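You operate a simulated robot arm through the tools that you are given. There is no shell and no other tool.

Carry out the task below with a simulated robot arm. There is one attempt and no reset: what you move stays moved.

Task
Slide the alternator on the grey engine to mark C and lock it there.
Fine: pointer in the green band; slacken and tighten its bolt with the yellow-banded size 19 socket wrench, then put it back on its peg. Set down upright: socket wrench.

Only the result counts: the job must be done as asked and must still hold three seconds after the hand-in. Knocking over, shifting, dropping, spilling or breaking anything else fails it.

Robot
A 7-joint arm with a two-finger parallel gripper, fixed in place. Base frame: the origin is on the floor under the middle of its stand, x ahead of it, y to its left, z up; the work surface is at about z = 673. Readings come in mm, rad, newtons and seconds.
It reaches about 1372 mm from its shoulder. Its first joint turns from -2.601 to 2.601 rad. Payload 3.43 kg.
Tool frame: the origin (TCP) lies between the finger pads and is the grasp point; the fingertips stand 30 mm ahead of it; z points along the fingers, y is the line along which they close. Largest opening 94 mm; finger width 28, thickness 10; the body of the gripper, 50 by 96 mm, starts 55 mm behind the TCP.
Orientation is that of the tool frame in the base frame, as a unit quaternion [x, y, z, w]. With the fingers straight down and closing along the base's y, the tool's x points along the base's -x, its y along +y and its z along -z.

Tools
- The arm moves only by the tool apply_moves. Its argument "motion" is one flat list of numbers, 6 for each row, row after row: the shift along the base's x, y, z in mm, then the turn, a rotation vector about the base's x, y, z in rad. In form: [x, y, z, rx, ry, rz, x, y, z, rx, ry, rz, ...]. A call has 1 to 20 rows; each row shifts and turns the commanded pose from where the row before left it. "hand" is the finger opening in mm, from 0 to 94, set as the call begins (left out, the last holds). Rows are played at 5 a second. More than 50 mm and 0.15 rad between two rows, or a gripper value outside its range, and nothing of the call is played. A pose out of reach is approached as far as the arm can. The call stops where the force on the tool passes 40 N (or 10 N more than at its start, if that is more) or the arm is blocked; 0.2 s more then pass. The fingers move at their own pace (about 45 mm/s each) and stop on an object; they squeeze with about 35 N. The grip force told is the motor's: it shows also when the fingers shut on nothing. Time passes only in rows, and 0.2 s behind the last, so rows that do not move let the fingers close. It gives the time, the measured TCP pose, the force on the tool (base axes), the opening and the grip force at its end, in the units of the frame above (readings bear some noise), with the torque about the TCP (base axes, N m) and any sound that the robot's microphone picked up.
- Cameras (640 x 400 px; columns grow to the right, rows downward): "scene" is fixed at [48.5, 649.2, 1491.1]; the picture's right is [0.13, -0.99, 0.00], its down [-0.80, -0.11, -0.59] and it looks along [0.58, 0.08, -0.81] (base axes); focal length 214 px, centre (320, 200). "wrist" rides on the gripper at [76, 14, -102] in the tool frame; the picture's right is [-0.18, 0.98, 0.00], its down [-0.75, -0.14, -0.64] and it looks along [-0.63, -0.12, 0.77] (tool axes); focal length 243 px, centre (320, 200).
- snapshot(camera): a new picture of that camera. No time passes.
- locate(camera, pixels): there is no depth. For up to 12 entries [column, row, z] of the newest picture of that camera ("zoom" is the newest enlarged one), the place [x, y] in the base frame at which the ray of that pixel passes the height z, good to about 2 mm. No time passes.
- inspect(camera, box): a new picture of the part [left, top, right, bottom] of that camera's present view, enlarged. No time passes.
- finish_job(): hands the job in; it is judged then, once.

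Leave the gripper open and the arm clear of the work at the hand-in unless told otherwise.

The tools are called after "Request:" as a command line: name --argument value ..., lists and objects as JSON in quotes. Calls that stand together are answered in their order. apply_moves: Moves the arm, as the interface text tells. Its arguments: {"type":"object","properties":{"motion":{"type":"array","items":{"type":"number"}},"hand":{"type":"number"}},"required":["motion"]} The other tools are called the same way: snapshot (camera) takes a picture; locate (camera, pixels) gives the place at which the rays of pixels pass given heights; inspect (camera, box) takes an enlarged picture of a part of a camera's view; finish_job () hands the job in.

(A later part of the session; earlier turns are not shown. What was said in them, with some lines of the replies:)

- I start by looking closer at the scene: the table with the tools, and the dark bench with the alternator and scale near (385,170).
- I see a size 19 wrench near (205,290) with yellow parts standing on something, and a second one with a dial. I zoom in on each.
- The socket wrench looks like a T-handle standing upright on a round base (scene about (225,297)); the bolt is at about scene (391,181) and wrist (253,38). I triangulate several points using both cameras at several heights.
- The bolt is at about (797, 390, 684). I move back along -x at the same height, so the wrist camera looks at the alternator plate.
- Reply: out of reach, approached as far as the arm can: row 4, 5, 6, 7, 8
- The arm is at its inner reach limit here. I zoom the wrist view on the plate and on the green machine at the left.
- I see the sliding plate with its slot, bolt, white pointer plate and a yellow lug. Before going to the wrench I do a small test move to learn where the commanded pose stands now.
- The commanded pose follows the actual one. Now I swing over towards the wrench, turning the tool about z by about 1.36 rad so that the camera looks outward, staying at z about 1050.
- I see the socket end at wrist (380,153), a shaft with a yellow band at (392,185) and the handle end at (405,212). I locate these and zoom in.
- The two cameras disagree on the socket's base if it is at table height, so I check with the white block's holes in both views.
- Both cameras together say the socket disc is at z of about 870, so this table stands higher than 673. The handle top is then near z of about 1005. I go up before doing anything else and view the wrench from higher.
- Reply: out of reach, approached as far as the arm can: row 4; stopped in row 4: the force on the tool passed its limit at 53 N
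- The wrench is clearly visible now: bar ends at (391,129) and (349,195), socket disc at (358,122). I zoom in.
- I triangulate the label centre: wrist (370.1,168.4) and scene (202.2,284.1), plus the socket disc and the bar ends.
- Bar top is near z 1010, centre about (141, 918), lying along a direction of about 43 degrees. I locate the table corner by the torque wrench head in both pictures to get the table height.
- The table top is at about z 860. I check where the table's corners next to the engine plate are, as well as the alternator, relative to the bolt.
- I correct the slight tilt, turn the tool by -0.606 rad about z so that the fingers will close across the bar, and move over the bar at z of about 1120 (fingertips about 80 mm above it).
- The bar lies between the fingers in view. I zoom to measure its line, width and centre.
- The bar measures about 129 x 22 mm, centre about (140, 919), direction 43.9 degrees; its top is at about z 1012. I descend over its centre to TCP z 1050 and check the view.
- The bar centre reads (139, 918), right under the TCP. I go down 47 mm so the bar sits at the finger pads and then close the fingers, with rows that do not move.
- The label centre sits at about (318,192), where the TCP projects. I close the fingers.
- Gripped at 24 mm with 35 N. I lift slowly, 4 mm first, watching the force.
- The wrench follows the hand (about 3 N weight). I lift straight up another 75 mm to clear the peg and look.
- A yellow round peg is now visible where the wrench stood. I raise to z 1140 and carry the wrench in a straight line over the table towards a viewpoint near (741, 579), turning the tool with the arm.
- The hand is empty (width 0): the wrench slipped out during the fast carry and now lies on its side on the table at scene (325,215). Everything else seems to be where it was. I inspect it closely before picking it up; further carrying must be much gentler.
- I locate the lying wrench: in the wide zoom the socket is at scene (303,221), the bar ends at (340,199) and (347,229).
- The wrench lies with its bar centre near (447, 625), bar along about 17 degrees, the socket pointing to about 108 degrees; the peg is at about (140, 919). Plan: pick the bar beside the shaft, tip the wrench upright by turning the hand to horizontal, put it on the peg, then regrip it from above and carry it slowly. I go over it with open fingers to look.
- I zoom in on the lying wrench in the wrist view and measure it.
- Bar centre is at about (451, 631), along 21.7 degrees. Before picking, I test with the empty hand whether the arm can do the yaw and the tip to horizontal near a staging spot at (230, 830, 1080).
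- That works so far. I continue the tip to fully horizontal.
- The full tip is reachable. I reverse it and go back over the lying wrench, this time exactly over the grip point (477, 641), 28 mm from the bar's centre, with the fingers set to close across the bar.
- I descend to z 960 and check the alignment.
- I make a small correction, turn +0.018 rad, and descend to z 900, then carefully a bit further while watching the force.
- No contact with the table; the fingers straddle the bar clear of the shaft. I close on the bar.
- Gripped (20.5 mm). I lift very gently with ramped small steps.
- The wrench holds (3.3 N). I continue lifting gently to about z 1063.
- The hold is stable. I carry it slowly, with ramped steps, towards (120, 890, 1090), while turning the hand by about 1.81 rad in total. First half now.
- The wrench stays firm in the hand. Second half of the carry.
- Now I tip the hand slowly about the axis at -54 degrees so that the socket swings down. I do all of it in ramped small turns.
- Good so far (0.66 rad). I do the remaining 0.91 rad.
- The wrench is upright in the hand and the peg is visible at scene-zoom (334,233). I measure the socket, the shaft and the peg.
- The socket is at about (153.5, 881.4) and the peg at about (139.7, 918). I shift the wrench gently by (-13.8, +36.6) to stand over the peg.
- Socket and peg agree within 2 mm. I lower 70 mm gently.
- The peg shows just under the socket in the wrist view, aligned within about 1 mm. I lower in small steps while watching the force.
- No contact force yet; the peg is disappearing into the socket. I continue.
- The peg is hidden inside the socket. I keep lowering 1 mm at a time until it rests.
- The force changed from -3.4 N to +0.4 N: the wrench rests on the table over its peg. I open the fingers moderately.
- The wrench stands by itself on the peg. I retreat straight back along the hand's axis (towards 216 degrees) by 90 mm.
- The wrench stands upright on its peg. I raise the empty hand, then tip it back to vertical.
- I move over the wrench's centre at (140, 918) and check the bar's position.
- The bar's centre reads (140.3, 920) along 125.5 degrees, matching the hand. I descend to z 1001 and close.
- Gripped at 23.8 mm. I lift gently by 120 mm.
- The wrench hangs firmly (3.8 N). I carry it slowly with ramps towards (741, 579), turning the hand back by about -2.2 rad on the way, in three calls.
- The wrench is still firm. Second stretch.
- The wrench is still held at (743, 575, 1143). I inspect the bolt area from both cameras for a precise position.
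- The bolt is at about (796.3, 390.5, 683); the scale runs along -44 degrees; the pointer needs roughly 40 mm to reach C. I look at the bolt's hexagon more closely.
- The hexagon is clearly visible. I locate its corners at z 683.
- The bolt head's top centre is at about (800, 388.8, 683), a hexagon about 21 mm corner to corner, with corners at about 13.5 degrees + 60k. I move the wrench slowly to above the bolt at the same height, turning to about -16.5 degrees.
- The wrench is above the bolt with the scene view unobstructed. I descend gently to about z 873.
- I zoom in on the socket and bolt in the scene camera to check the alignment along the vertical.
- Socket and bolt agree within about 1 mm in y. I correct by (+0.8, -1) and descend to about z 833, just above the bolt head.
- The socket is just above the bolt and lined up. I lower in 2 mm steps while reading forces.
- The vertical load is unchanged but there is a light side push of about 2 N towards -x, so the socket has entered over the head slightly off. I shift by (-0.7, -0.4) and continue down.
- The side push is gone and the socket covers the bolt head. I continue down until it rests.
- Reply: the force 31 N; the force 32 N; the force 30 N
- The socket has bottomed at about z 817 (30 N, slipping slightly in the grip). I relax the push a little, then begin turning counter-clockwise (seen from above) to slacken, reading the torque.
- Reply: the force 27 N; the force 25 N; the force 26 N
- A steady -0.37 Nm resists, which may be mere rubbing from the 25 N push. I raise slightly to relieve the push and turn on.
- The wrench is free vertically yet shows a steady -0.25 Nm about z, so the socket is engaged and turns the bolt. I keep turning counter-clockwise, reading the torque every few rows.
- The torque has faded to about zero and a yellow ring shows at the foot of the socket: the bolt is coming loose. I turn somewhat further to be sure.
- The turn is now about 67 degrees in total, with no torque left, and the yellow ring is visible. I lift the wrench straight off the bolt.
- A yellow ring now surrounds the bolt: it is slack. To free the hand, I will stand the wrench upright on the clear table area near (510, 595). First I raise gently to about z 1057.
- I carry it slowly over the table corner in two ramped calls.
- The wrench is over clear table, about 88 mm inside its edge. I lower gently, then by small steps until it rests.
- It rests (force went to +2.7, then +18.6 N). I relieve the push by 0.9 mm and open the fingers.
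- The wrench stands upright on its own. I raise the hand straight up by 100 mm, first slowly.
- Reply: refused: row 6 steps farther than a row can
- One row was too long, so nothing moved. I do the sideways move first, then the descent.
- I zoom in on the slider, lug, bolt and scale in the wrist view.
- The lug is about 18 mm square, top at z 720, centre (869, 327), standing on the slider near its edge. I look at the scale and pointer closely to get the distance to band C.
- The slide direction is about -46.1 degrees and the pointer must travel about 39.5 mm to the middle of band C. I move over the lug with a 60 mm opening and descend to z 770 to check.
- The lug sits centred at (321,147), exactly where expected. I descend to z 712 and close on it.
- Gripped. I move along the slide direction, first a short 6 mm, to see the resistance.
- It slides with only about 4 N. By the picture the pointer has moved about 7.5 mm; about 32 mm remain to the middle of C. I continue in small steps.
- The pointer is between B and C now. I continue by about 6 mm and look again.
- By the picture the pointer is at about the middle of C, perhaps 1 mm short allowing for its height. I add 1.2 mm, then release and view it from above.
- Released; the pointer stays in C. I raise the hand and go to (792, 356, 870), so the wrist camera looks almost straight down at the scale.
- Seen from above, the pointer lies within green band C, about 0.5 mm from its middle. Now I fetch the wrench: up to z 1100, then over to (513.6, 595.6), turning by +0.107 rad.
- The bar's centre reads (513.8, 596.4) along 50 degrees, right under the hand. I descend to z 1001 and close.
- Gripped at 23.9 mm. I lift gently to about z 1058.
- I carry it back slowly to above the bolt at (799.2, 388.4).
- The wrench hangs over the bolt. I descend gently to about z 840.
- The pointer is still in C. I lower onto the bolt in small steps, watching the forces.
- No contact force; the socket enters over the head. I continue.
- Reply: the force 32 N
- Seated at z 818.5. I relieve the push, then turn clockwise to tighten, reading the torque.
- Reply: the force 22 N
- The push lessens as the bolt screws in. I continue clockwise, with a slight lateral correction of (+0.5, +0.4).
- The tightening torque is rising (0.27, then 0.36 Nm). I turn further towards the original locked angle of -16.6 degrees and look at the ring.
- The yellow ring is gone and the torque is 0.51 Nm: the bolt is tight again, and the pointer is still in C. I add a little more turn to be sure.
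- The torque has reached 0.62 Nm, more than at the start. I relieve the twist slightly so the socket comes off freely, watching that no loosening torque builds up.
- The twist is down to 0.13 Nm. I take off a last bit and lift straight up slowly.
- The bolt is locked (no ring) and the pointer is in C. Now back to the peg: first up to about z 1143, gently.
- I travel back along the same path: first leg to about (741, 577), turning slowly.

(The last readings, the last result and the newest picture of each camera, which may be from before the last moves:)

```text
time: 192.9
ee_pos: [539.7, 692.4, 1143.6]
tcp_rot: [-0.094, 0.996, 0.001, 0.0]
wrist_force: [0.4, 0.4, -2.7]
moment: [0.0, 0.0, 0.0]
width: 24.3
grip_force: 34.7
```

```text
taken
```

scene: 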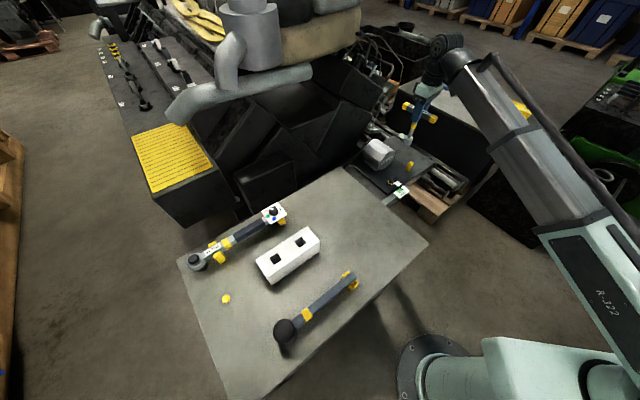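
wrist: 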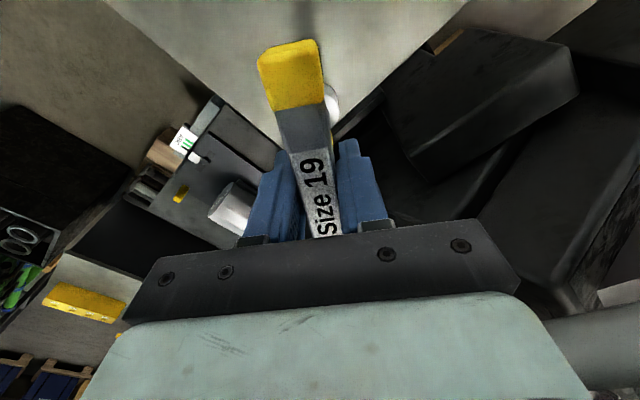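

The wrench is still firm. Two more stretches towards the peg.

Request:
apply_moves --motion '[-3.35, 1.9, 0, 0, 0, 0.0048, -6.69, 3.8, 0, 0, 0, 0.0097, -10.04, 5.7, 0, 0, 0, 0.0145, -13.38, 7.6, 0, 0, 0, 0.0193, -13.38, 7.6, 0, 0, 0, 0.0193, -13.38, 7.6, 0, 0, 0, 0.0193, -13.38, 7.6, 0, 0, 0, 0.0193, -13.38, 7.6, 0, 0, 0, 0.0193, -13.38, 7.6, 0, 0, 0, 0.0193, -13.38, 7.6, 0, 0, 0, 0.0193, -13.38, 7.6, 0, 0, 0, 0.0193, -13.38, 7.6, 0, 0, 0, 0.0193, -13.38, 7.6, 0, 0, 0, 0.0193, -13.38, 7.6, 0, 0, 0, 0.0193, -13.38, 7.6, 0, 0, 0, 0.0193, -10.04, 5.7, 0, 0, 0, 0.0145, -6.69, 3.8, 0, 0, 0, 0.0097, -3.35, 1.9, 0, 0, 0, 0.0048]'

Request:
apply_moves --motion '[-3.35, 1.9, 0, 0, 0, 0.0048, -6.69, 3.8, 0, 0, 0, 0.0097, -10.04, 5.7, 0, 0, 0, 0.0145, -13.38, 7.6, 0, 0, 0, 0.0193, -13.38, 7.6, 0, 0, 0, 0.0193, -13.38, 7.6, 0, 0, 0, 0.0193, -13.38, 7.6, 0, 0, 0, 0.0193, -13.38, 7.6, 0, 0, 0, 0.0193, -13.38, 7.6, 0, 0, 0, 0.0193, -13.38, 7.6, 0, 0, 0, 0.0193, -13.38, 7.6, 0, 0, 0, 0.0193, -13.38, 7.6, 0, 0, 0, 0.0193, -13.38, 7.6, 0, 0, 0, 0.0193, -13.38, 7.6, 0, 0, 0, 0.0193, -13.38, 7.6, 0, 0, 0, 0.0193, -10.04, 5.7, 0, 0, 0, 0.0145, -6.69, 3.8, 0, 0, 0, 0.0097, -3.35, 1.9, 0, 0, 0, 0.0048]'

Request:
apply_moves --motion '[0, 0, 0, 0, 0, 0]'

Request:
snapshot --camera "wrist"

Request:
snapshot --camera "scene"

```text
time: 196.7
ee_pos: [338.9, 805.5, 1143.2]
tcp_rot: [-0.238, 0.971, 0.001, 0.0]
wrist_force: [-0.5, -0.4, -3.5]
moment: [0.02, -0.01, 0.01]
width: 24.2
grip_force: 34.8
```

```text
time: 200.5
ee_pos: [137.5, 919.6, 1144.7]
tcp_rot: [-0.376, 0.927, 0.001, 0.0]
wrist_force: [-0.1, -0.1, -3.6]
moment: [0.01, -0.03, 0.02]
width: 24.4
grip_force: 34.7
```

```text
time: 200.9
ee_pos: [137.7, 918.6, 1144.0]
tcp_rot: [-0.376, 0.927, 0.001, -0.001]
wrist_force: [-0.9, 0.4, -2.9]
moment: [-0.03, 0.02, 0.02]
width: 24.2
grip_force: 35.2
```

```text
taken
```

wrist: 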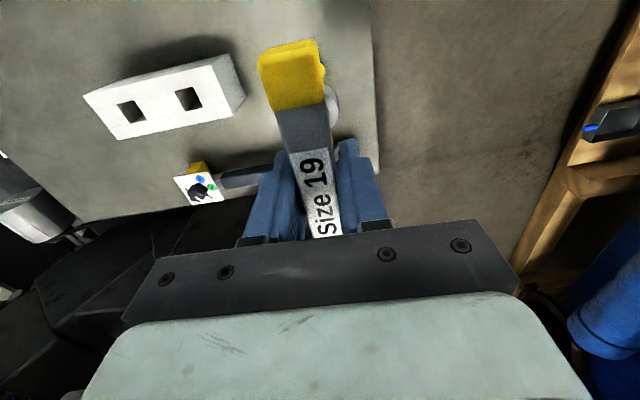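

```text
taken
```

scene: 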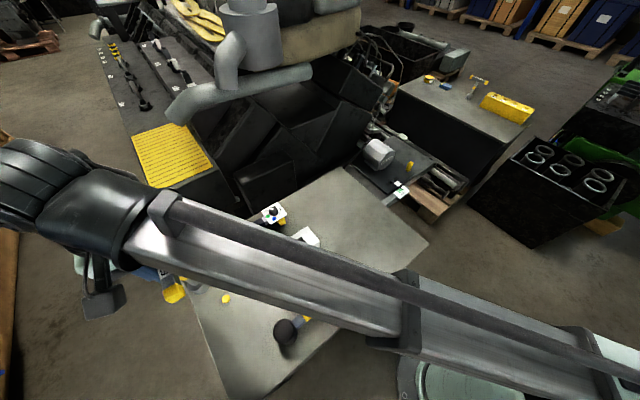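

I'm above the peg at about (137.6, 919.1). I correct by (+2.2, -1.0) and lower gently to about z 1030, then check in the scene camera.

Request:
apply_moves --motion '[0.7, -0.3, -2, 0, 0, 0, 0.8, -0.4, -5, 0, 0, 0, 0.7, -0.3, -8, 0, 0, 0, 0, 0, -10, 0, 0, 0, 0, 0, -10, 0, 0, 0, 0, 0, -10, 0, 0, 0, 0, 0, -10, 0, 0, 0, 0, 0, -10, 0, 0, 0, 0, 0, -10, 0, 0, 0, 0, 0, -10, 0, 0, 0, 0, 0, -10, 0, 0, 0, 0, 0, -8, 0, 0, 0, 0, 0, -5, 0, 0, 0, 0, 0, -4, 0, 0, 0, 0, 0, -2, 0, 0, 0]'

Request:
inspect --camera "scene" --box '[170, 250, 260, 330]'

Request:
inspect --camera "wrist" --box '[250, 30, 400, 180]'

```text
time: 204.1
ee_pos: [139.0, 918.7, 1028.6]
tcp_rot: [-0.375, 0.927, 0.001, 0.0]
wrist_force: [0.1, -1.1, -2.7]
moment: [-0.02, 0.0, 0.0]
width: 24.2
grip_force: 34.8
```

```text
5.00 times, centred on (215, 290) of scene
```

zoom: 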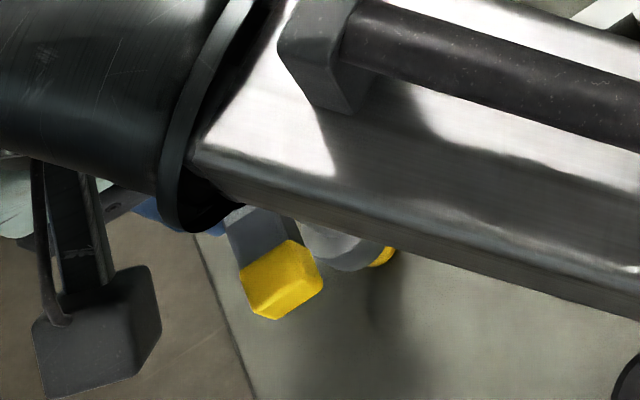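

```text
2.67 times, centred on (325, 105) of wrist
```

zoom: 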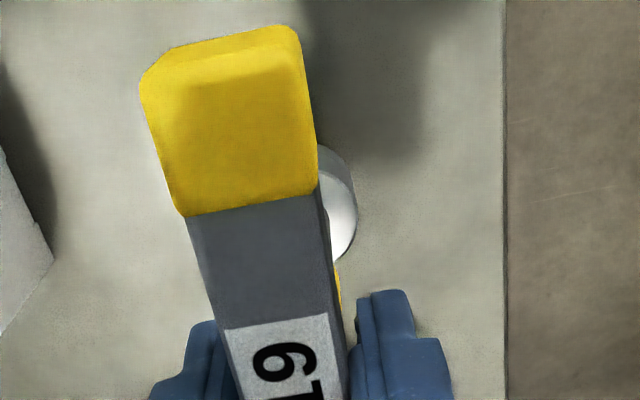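

I zoom in more closely on the socket and the peg in both views.

Request:
inspect --camera "scene" --box '[205, 285, 245, 310]'

Request:
inspect --camera "wrist" --box '[310, 70, 350, 140]'

```text
16.00 times, centred on (225, 298) of scene
```

zoom: 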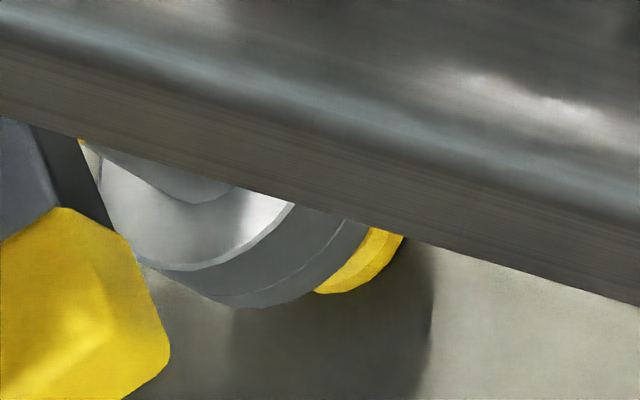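

```text
5.71 times, centred on (330, 105) of wrist
```

zoom: 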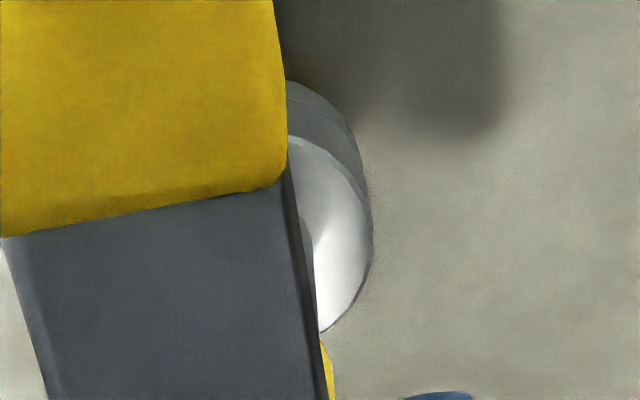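

Request:
locate --camera "scene" --pixels '[[216.7, 295.3, 915], [216.7, 295.3, 919], [216.7, 295.3, 923], [220.6, 298, 884], [220.6, 298, 888], [220.6, 298, 892], [226.2, 298.6, 866], [226.2, 298.6, 870]]'

```text
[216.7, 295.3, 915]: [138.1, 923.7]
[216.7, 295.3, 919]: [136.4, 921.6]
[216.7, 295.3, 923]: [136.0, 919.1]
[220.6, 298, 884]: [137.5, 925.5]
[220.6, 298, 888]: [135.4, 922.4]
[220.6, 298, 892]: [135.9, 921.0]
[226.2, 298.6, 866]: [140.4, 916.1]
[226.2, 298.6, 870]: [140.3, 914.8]
```

The socket's appearance relative to the hand is the same as at the first pick from the peg, so returning to the same hand pose (140.0, 917.8) should fit. I take two more readings of the present pose.

Request:
apply_moves --motion '[0, 0, 0, 0, 0, 0]'

Request:
apply_moves --motion '[0, 0, 0, 0, 0, 0]'

Request:
apply_moves --motion '[0, 0, 0, 0, 0, 0]'

Request:
apply_moves --motion '[0, 0, 0, 0, 0, 0]'

```text
time: 204.5
ee_pos: [139.8, 917.1, 1029.2]
tcp_rot: [-0.375, 0.927, 0.001, 0.0]
wrist_force: [-0.5, -0.5, -3.2]
moment: [-0.02, -0.03, 0.01]
width: 24.2
grip_force: 35.2
```

```text
time: 204.9
ee_pos: [140.5, 917.9, 1029.7]
tcp_rot: [-0.376, 0.927, 0.001, -0.001]
wrist_force: [0.7, -0.6, -3.5]
moment: [0.03, 0.0, 0.01]
width: 24.3
grip_force: 34.8
```

```text
time: 205.3
ee_pos: [139.8, 919.5, 1029.2]
tcp_rot: [-0.375, 0.927, 0.001, 0.0]
wrist_force: [0.1, 0.0, -4.0]
moment: [0.02, 0.02, -0.02]
width: 24.3
grip_force: 34.6
```

```text
time: 205.7
ee_pos: [140.9, 918.1, 1029.0]
tcp_rot: [-0.376, 0.927, 0.001, -0.001]
wrist_force: [-0.1, 0.1, -3.6]
moment: [-0.01, -0.02, 0.02]
width: 24.1
grip_force: 35.2
```

The average pose is (140.0, 918.3). I shift by (-0.2, -0.5) and lower in small steps, checking forces.

Request:
apply_moves --motion '[-0.2, -0.5, -2, 0, 0, 0, 0, 0, -4, 0, 0, 0, 0, 0, -4, 0, 0, 0, 0, 0, -3, 0, 0, 0, 0, 0, -2, 0, 0, 0]'

Request:
apply_moves --motion '[0, 0, -2, 0, 0, 0]'

Request:
apply_moves --motion '[0, 0, -2, 0, 0, 0]'

Request:
inspect --camera "scene" --box '[205, 285, 245, 310]'

```text
time: 206.9
ee_pos: [139.2, 916.9, 1014.5]
tcp_rot: [-0.375, 0.927, 0.001, -0.001]
wrist_force: [0.8, -0.2, -3.3]
moment: [-0.01, 0.01, -0.03]
width: 24.1
grip_force: 35.2
```

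```text
time: 207.3
ee_pos: [139.3, 918.3, 1013.2]
tcp_rot: [-0.375, 0.927, 0.001, -0.001]
wrist_force: [0.0, -0.1, -3.0]
moment: [0.04, 0.03, 0.0]
width: 24.2
grip_force: 35.2
```

```text
time: 207.7
ee_pos: [139.2, 918.5, 1010.9]
tcp_rot: [-0.376, 0.927, 0.001, 0.0]
wrist_force: [-0.1, -0.3, -2.6]
moment: [0.01, 0.0, 0.0]
width: 24.2
grip_force: 34.9
```

```text
16.00 times, centred on (225, 298) of scene
```

zoom: 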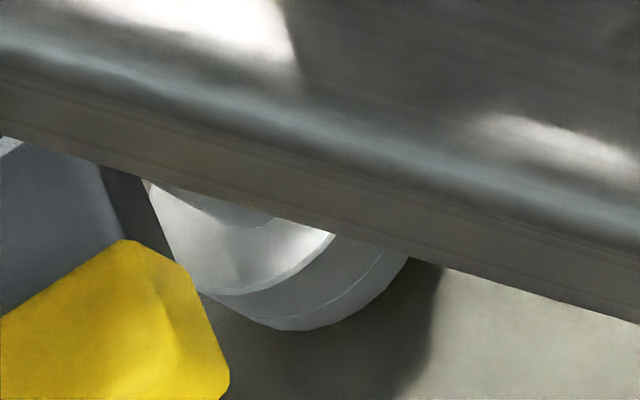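

No force, and the peg is now hidden by the socket. I go on lowering.

Request:
apply_moves --motion '[0, 0, -2, 0, 0, 0]'

Request:
apply_moves --motion '[0, 0, -2, 0, 0, 0]'

Request:
apply_moves --motion '[0, 0, -2, 0, 0, 0]'

Request:
apply_moves --motion '[0, 0, -1, 0, 0, 0]'

```text
time: 208.1
ee_pos: [139.7, 919.1, 1008.7]
tcp_rot: [-0.376, 0.927, 0.001, -0.001]
wrist_force: [-1.1, 0.2, -2.5]
moment: [0.01, 0.02, -0.02]
width: 23.9
grip_force: 35.2
```

```text
time: 208.5
ee_pos: [138.8, 918.1, 1006.3]
tcp_rot: [-0.376, 0.927, 0.001, -0.001]
wrist_force: [-0.5, -0.2, -3.9]
moment: [-0.01, 0.02, 0.0]
width: 24.4
grip_force: 35.2
```

```text
time: 208.9
ee_pos: [139.2, 917.1, 1005.2]
tcp_rot: [-0.375, 0.927, 0.001, 0.0]
wrist_force: [0.0, -0.9, -2.5]
moment: [0.01, -0.02, -0.01]
width: 24.3
grip_force: 35.1
```

```text
time: 209.3
ee_pos: [140.7, 918.1, 1003.4]
tcp_rot: [-0.376, 0.927, 0.0, 0.0]
wrist_force: [0.5, -0.6, -3.8]
moment: [0.01, -0.02, 0.02]
width: 24.3
grip_force: 34.9
```

Already below the peg's top height without any contact, so the peg is inside the socket. I continue by 1 mm steps until it rests.

Request:
apply_moves --motion '[0, 0, -1, 0, 0, 0]'

Request:
apply_moves --motion '[0, 0, -1, 0, 0, 0]'

Request:
apply_moves --motion '[0, 0, -1, 0, 0, 0]'

Request:
apply_moves --motion '[0, 0, -0.7, 0, 0, 0]'

```text
time: 209.7
ee_pos: [138.0, 917.9, 1003.7]
tcp_rot: [-0.376, 0.927, 0.001, 0.0]
wrist_force: [0.0, 0.4, -3.2]
moment: [0.0, -0.03, -0.01]
width: 24.3
grip_force: 35.2
```

```text
time: 210.1
ee_pos: [140.2, 917.9, 1001.7]
tcp_rot: [-0.375, 0.927, 0.001, -0.001]
wrist_force: [0.0, -0.3, -3.6]
moment: [-0.02, 0.01, 0.0]
width: 24.3
grip_force: 35.3
```

```text
time: 210.5
ee_pos: [139.0, 918.5, 1000.6]
tcp_rot: [-0.376, 0.926, 0.001, 0.0]
wrist_force: [-0.8, -0.5, -2.0]
moment: [0.03, -0.02, 0.01]
width: 24.2
grip_force: 35.3
```

```text
time: 210.9
ee_pos: [139.3, 918.5, 1000.6]
tcp_rot: [-0.375, 0.927, 0.001, 0.0]
wrist_force: [0.4, 0.5, -2.0]
moment: [-0.04, -0.01, -0.01]
width: 24.0
grip_force: 34.7
```

Request:
apply_moves --motion '[0, 0, -0.7, 0, 0, 0]'

Request:
apply_moves --motion '[0, 0, -0.7, 0, 0, 0]'

Request:
apply_moves --motion '[0, 0, -0.7, 0, 0, 0]'

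```text
time: 211.3
ee_pos: [138.8, 917.8, 999.9]
tcp_rot: [-0.375, 0.927, 0.001, -0.001]
wrist_force: [-0.8, -0.1, 6.8]
moment: [-0.14, -0.04, -0.02]
width: 24.2
grip_force: 34.9
```

```text
time: 211.7
ee_pos: [140.1, 917.1, 1000.6]
tcp_rot: [-0.376, 0.927, 0.002, 0.0]
wrist_force: [-1.1, 0.3, 19.2]
moment: [-0.18, 0.01, 0.0]
width: 24.1
grip_force: 34.9
```

```text
time: 212.1
ee_pos: [140.0, 918.1, 1000.1]
tcp_rot: [-0.375, 0.927, 0.002, 0.0]
wrist_force: [-2.6, 1.8, 30.9]
moment: [-0.13, 0.09, -0.01]
width: 24.3
grip_force: 35.1
```

It rests on the table over the peg. I relieve the push and then open the fingers.

Request:
apply_moves --motion '[0, 0, 1, 0, 0, 0]'

Request:
apply_moves --motion '[0, 0, 0.6, 0, 0, 0]'

```text
time: 212.5
ee_pos: [138.8, 917.3, 998.8]
tcp_rot: [-0.376, 0.927, 0.001, 0.0]
wrist_force: [-2.7, 4.4, 29.7]
moment: [0.12, -0.04, 0.0]
width: 24.1
grip_force: 34.5
```

```text
time: 212.9
ee_pos: [139.0, 918.4, 1000.8]
tcp_rot: [-0.376, 0.927, 0.0, 0.0]
wrist_force: [-0.6, 4.7, 24.4]
moment: [0.35, -0.25, 0.05]
width: 24.1
grip_force: 35.6
```

Request:
apply_moves --motion '[0, 0, 0.6, 0, 0, 0]'

Request:
apply_moves --motion '[0, 0, 0.5, 0, 0, 0]'

```text
time: 213.3
ee_pos: [140.8, 918.4, 1000.1]
tcp_rot: [-0.376, 0.927, 0.0, 0.0]
wrist_force: [0.4, 5.3, 13.6]
moment: [0.52, -0.34, 0.03]
width: 24.1
grip_force: 35.4
```

```text
time: 213.7
ee_pos: [139.6, 918.0, 1000.6]
tcp_rot: [-0.375, 0.927, 0.0, -0.002]
wrist_force: [1.5, 2.3, 2.9]
moment: [0.23, -0.27, 0.06]
width: 24.5
grip_force: 35.0
```

The load is nearly zero. I open the fingers and look.

Request:
apply_moves --motion '[0, 0, 0, 0, 0, 0, 0, 0, 0, 0, 0, 0, 0, 0, 0, 0, 0, 0, 0, 0, 0, 0, 0, 0, 0, 0, 0, 0, 0, 0]' --hand 94

Request:
snapshot --camera "wrist"

Request:
inspect --camera "scene" --box '[170, 250, 260, 330]'

```text
time: 214.9
ee_pos: [139.3, 918.0, 1001.1]
tcp_rot: [-0.375, 0.927, 0.001, 0.0]
wrist_force: [0.3, 1.5, 0.3]
moment: [0.02, 0.05, -0.01]
width: 94.0
grip_force: 0.2
```

```text
taken
```

wrist: 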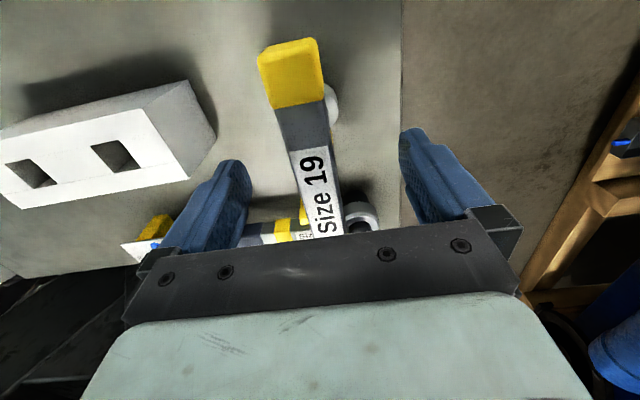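

```text
5.00 times, centred on (215, 290) of scene
```

zoom: 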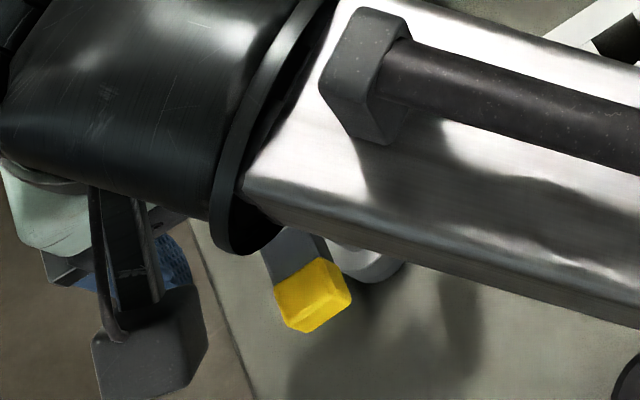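

The wrench stands free on its peg. I raise the hand straight up, first slowly, then move it away to check everything.

Request:
apply_moves --motion '[0, 0, 4, 0, 0, 0, 0, 0, 8, 0, 0, 0, 0, 0, 12, 0, 0, 0, 0, 0, 20, 0, 0, 0, 0, 0, 30, 0, 0, 0, 0, 0, 30, 0, 0, 0]'

Request:
apply_moves --motion '[35, -20, 0, 0, 0, 0, 40, -22, 0, 0, 0, 0, 40, -22, 0, 0, 0, 0, 40, -22, 0, 0, 0, 0, 40, -22, 0, 0, 0, 0, 40, -22, 0, 0, 0, 0, 40, -22, 0, 0, 0, 0, 40, -22, 0, 0, 0, 0, 40, -22, 0, 0, 0, 0, 40, -22, 0, 0, 0, 0]'

Request:
snapshot --camera "scene"

Request:
inspect --camera "scene" --box '[170, 240, 260, 330]'

Request:
inspect --camera "scene" --box '[378, 160, 418, 205]'

```text
time: 216.3
ee_pos: [140.8, 918.5, 1105.6]
tcp_rot: [-0.375, 0.927, 0.001, -0.001]
wrist_force: [-0.9, 0.0, -0.1]
moment: [0.01, -0.01, 0.02]
width: 93.9
grip_force: 0.1
```

```text
time: 218.5
ee_pos: [534.6, 700.9, 1103.4]
tcp_rot: [-0.376, 0.926, 0.0, 0.0]
wrist_force: [-0.7, 0.5, 0.7]
moment: [0.02, 0.0, -0.02]
width: 94.2
grip_force: 0.1
```

```text
taken
```

scene: 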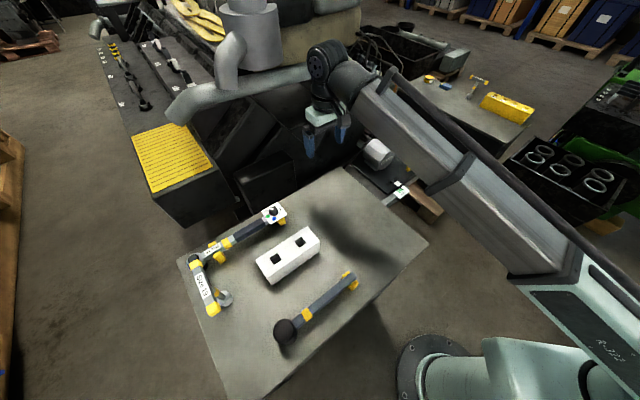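

```text
4.44 times, centred on (215, 285) of scene
```

zoom: 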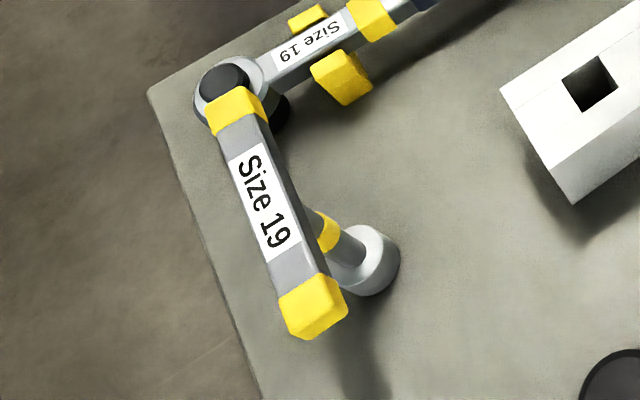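

```text
8.89 times, centred on (398, 182) of scene
```

zoom: 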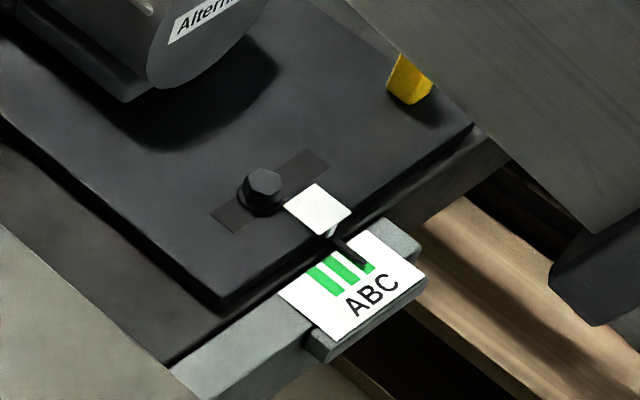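

Everything looks right: the wrench stands on its peg as at the start, the bolt shows no ring, and the pointer is on C. I make a last check of the pointer from nearly straight above, from a safe height.

Request:
apply_moves --motion '[25.7, -34.5, -10, 0, 0, 0, 25.7, -34.5, -10, 0, 0, 0, 25.7, -34.5, -10, 0, 0, 0, 25.7, -34.5, -10, 0, 0, 0, 25.7, -34.5, -10, 0, 0, 0, 25.7, -34.5, -10, 0, 0, 0, 25.7, -34.5, -10, 0, 0, 0, 25.7, -34.5, -10, 0, 0, 0, 25.7, -34.5, -10, 0, 0, 0, 25.7, -34.5, -10, 0, 0, 0]'

Request:
snapshot --camera "wrist"

Request:
inspect --camera "wrist" --box '[290, 0, 380, 90]'

```text
time: 220.7
ee_pos: [792.2, 354.6, 1002.7]
tcp_rot: [-0.377, 0.926, 0.0, -0.001]
wrist_force: [-0.1, -0.5, -0.1]
moment: [0.02, -0.03, 0.0]
width: 93.9
grip_force: 0.1
```

```text
taken
```

wrist: 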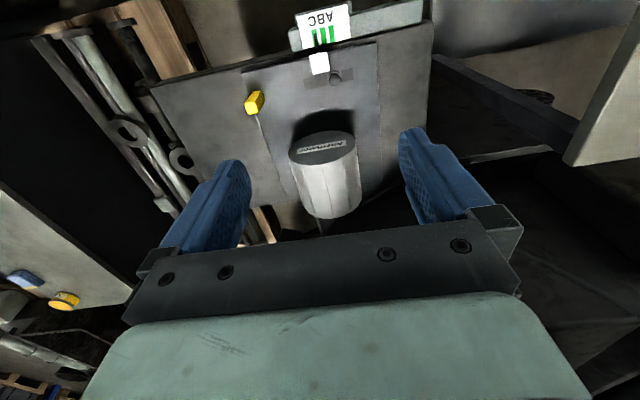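

```text
4.44 times, centred on (335, 45) of wrist
```

zoom: 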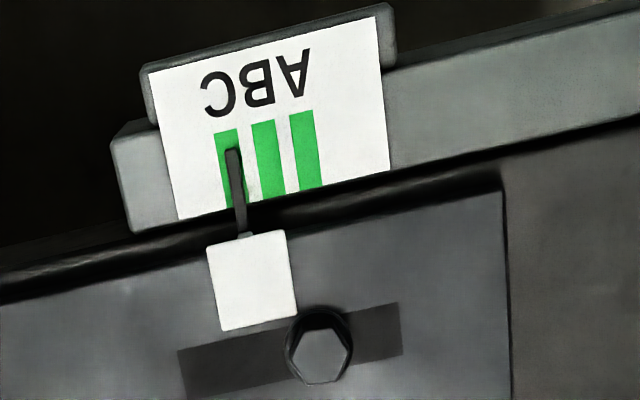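

The pointer is at the middle of the green band C, and the bolt is locked. I raise the arm clear with the gripper open and then hand in.

Request:
apply_moves --motion '[0, 10, 40, 0, 0, 0, 0, 10, 40, 0, 0, 0, 0, 10, 40, 0, 0, 0, 0, 0, 30, 0, 0, 0, 0, 0, 0, 0, 0, 0, 0, 0, 0, 0, 0, 0]' --hand 94

Request:
snapshot --camera "scene"

```text
time: 222.1
ee_pos: [792.6, 384.7, 1154.5]
tcp_rot: [-0.375, 0.927, 0.001, 0.0]
wrist_force: [0.5, 1.8, 0.3]
moment: [0.01, 0.0, 0.01]
width: 94.0
grip_force: 0.0
```

```text
taken
```

scene: 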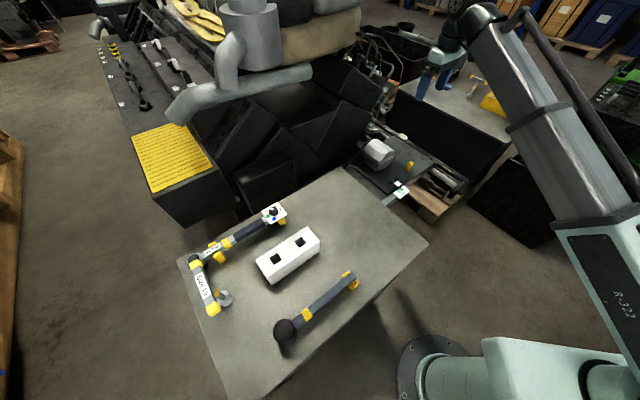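

The arm is clear and open. The wrench is upright on its peg, the alternator is locked at C, and the torque wrench, block and mallet are where they were. I hand the job in.

Request:
finish_job

```text
The job is handed in.
```

The alternator is at mark C with its bolt tightened, and the socket wrench is back upright on its peg. I have handed the job in and have not seen the verdict.

- **Dropped wrench:** the socket wrench slipped out of the gripper during the first carry and fell on its side on the table. I picked it up, stood it back on its peg, and carried it more slowly after that. In the pictures the torque wrench, white block and mallet had not moved. If a drop of the tool itself counts against the job, this one would.
- **Position:** seen from almost straight above, the pointer is within about 0.5 mm of the middle of green band C.
- **Lock:** a yellow ring appeared round the bolt when it was slack and was gone after tightening. The tightening torque reached about 0.6 Nm, compared with about 0.4 Nm to loosen it.
- **In between:** while I slid the alternator, the wrench stood upright on the clear part of the table, not on its peg.

The arm is clear of the work with the gripper open.
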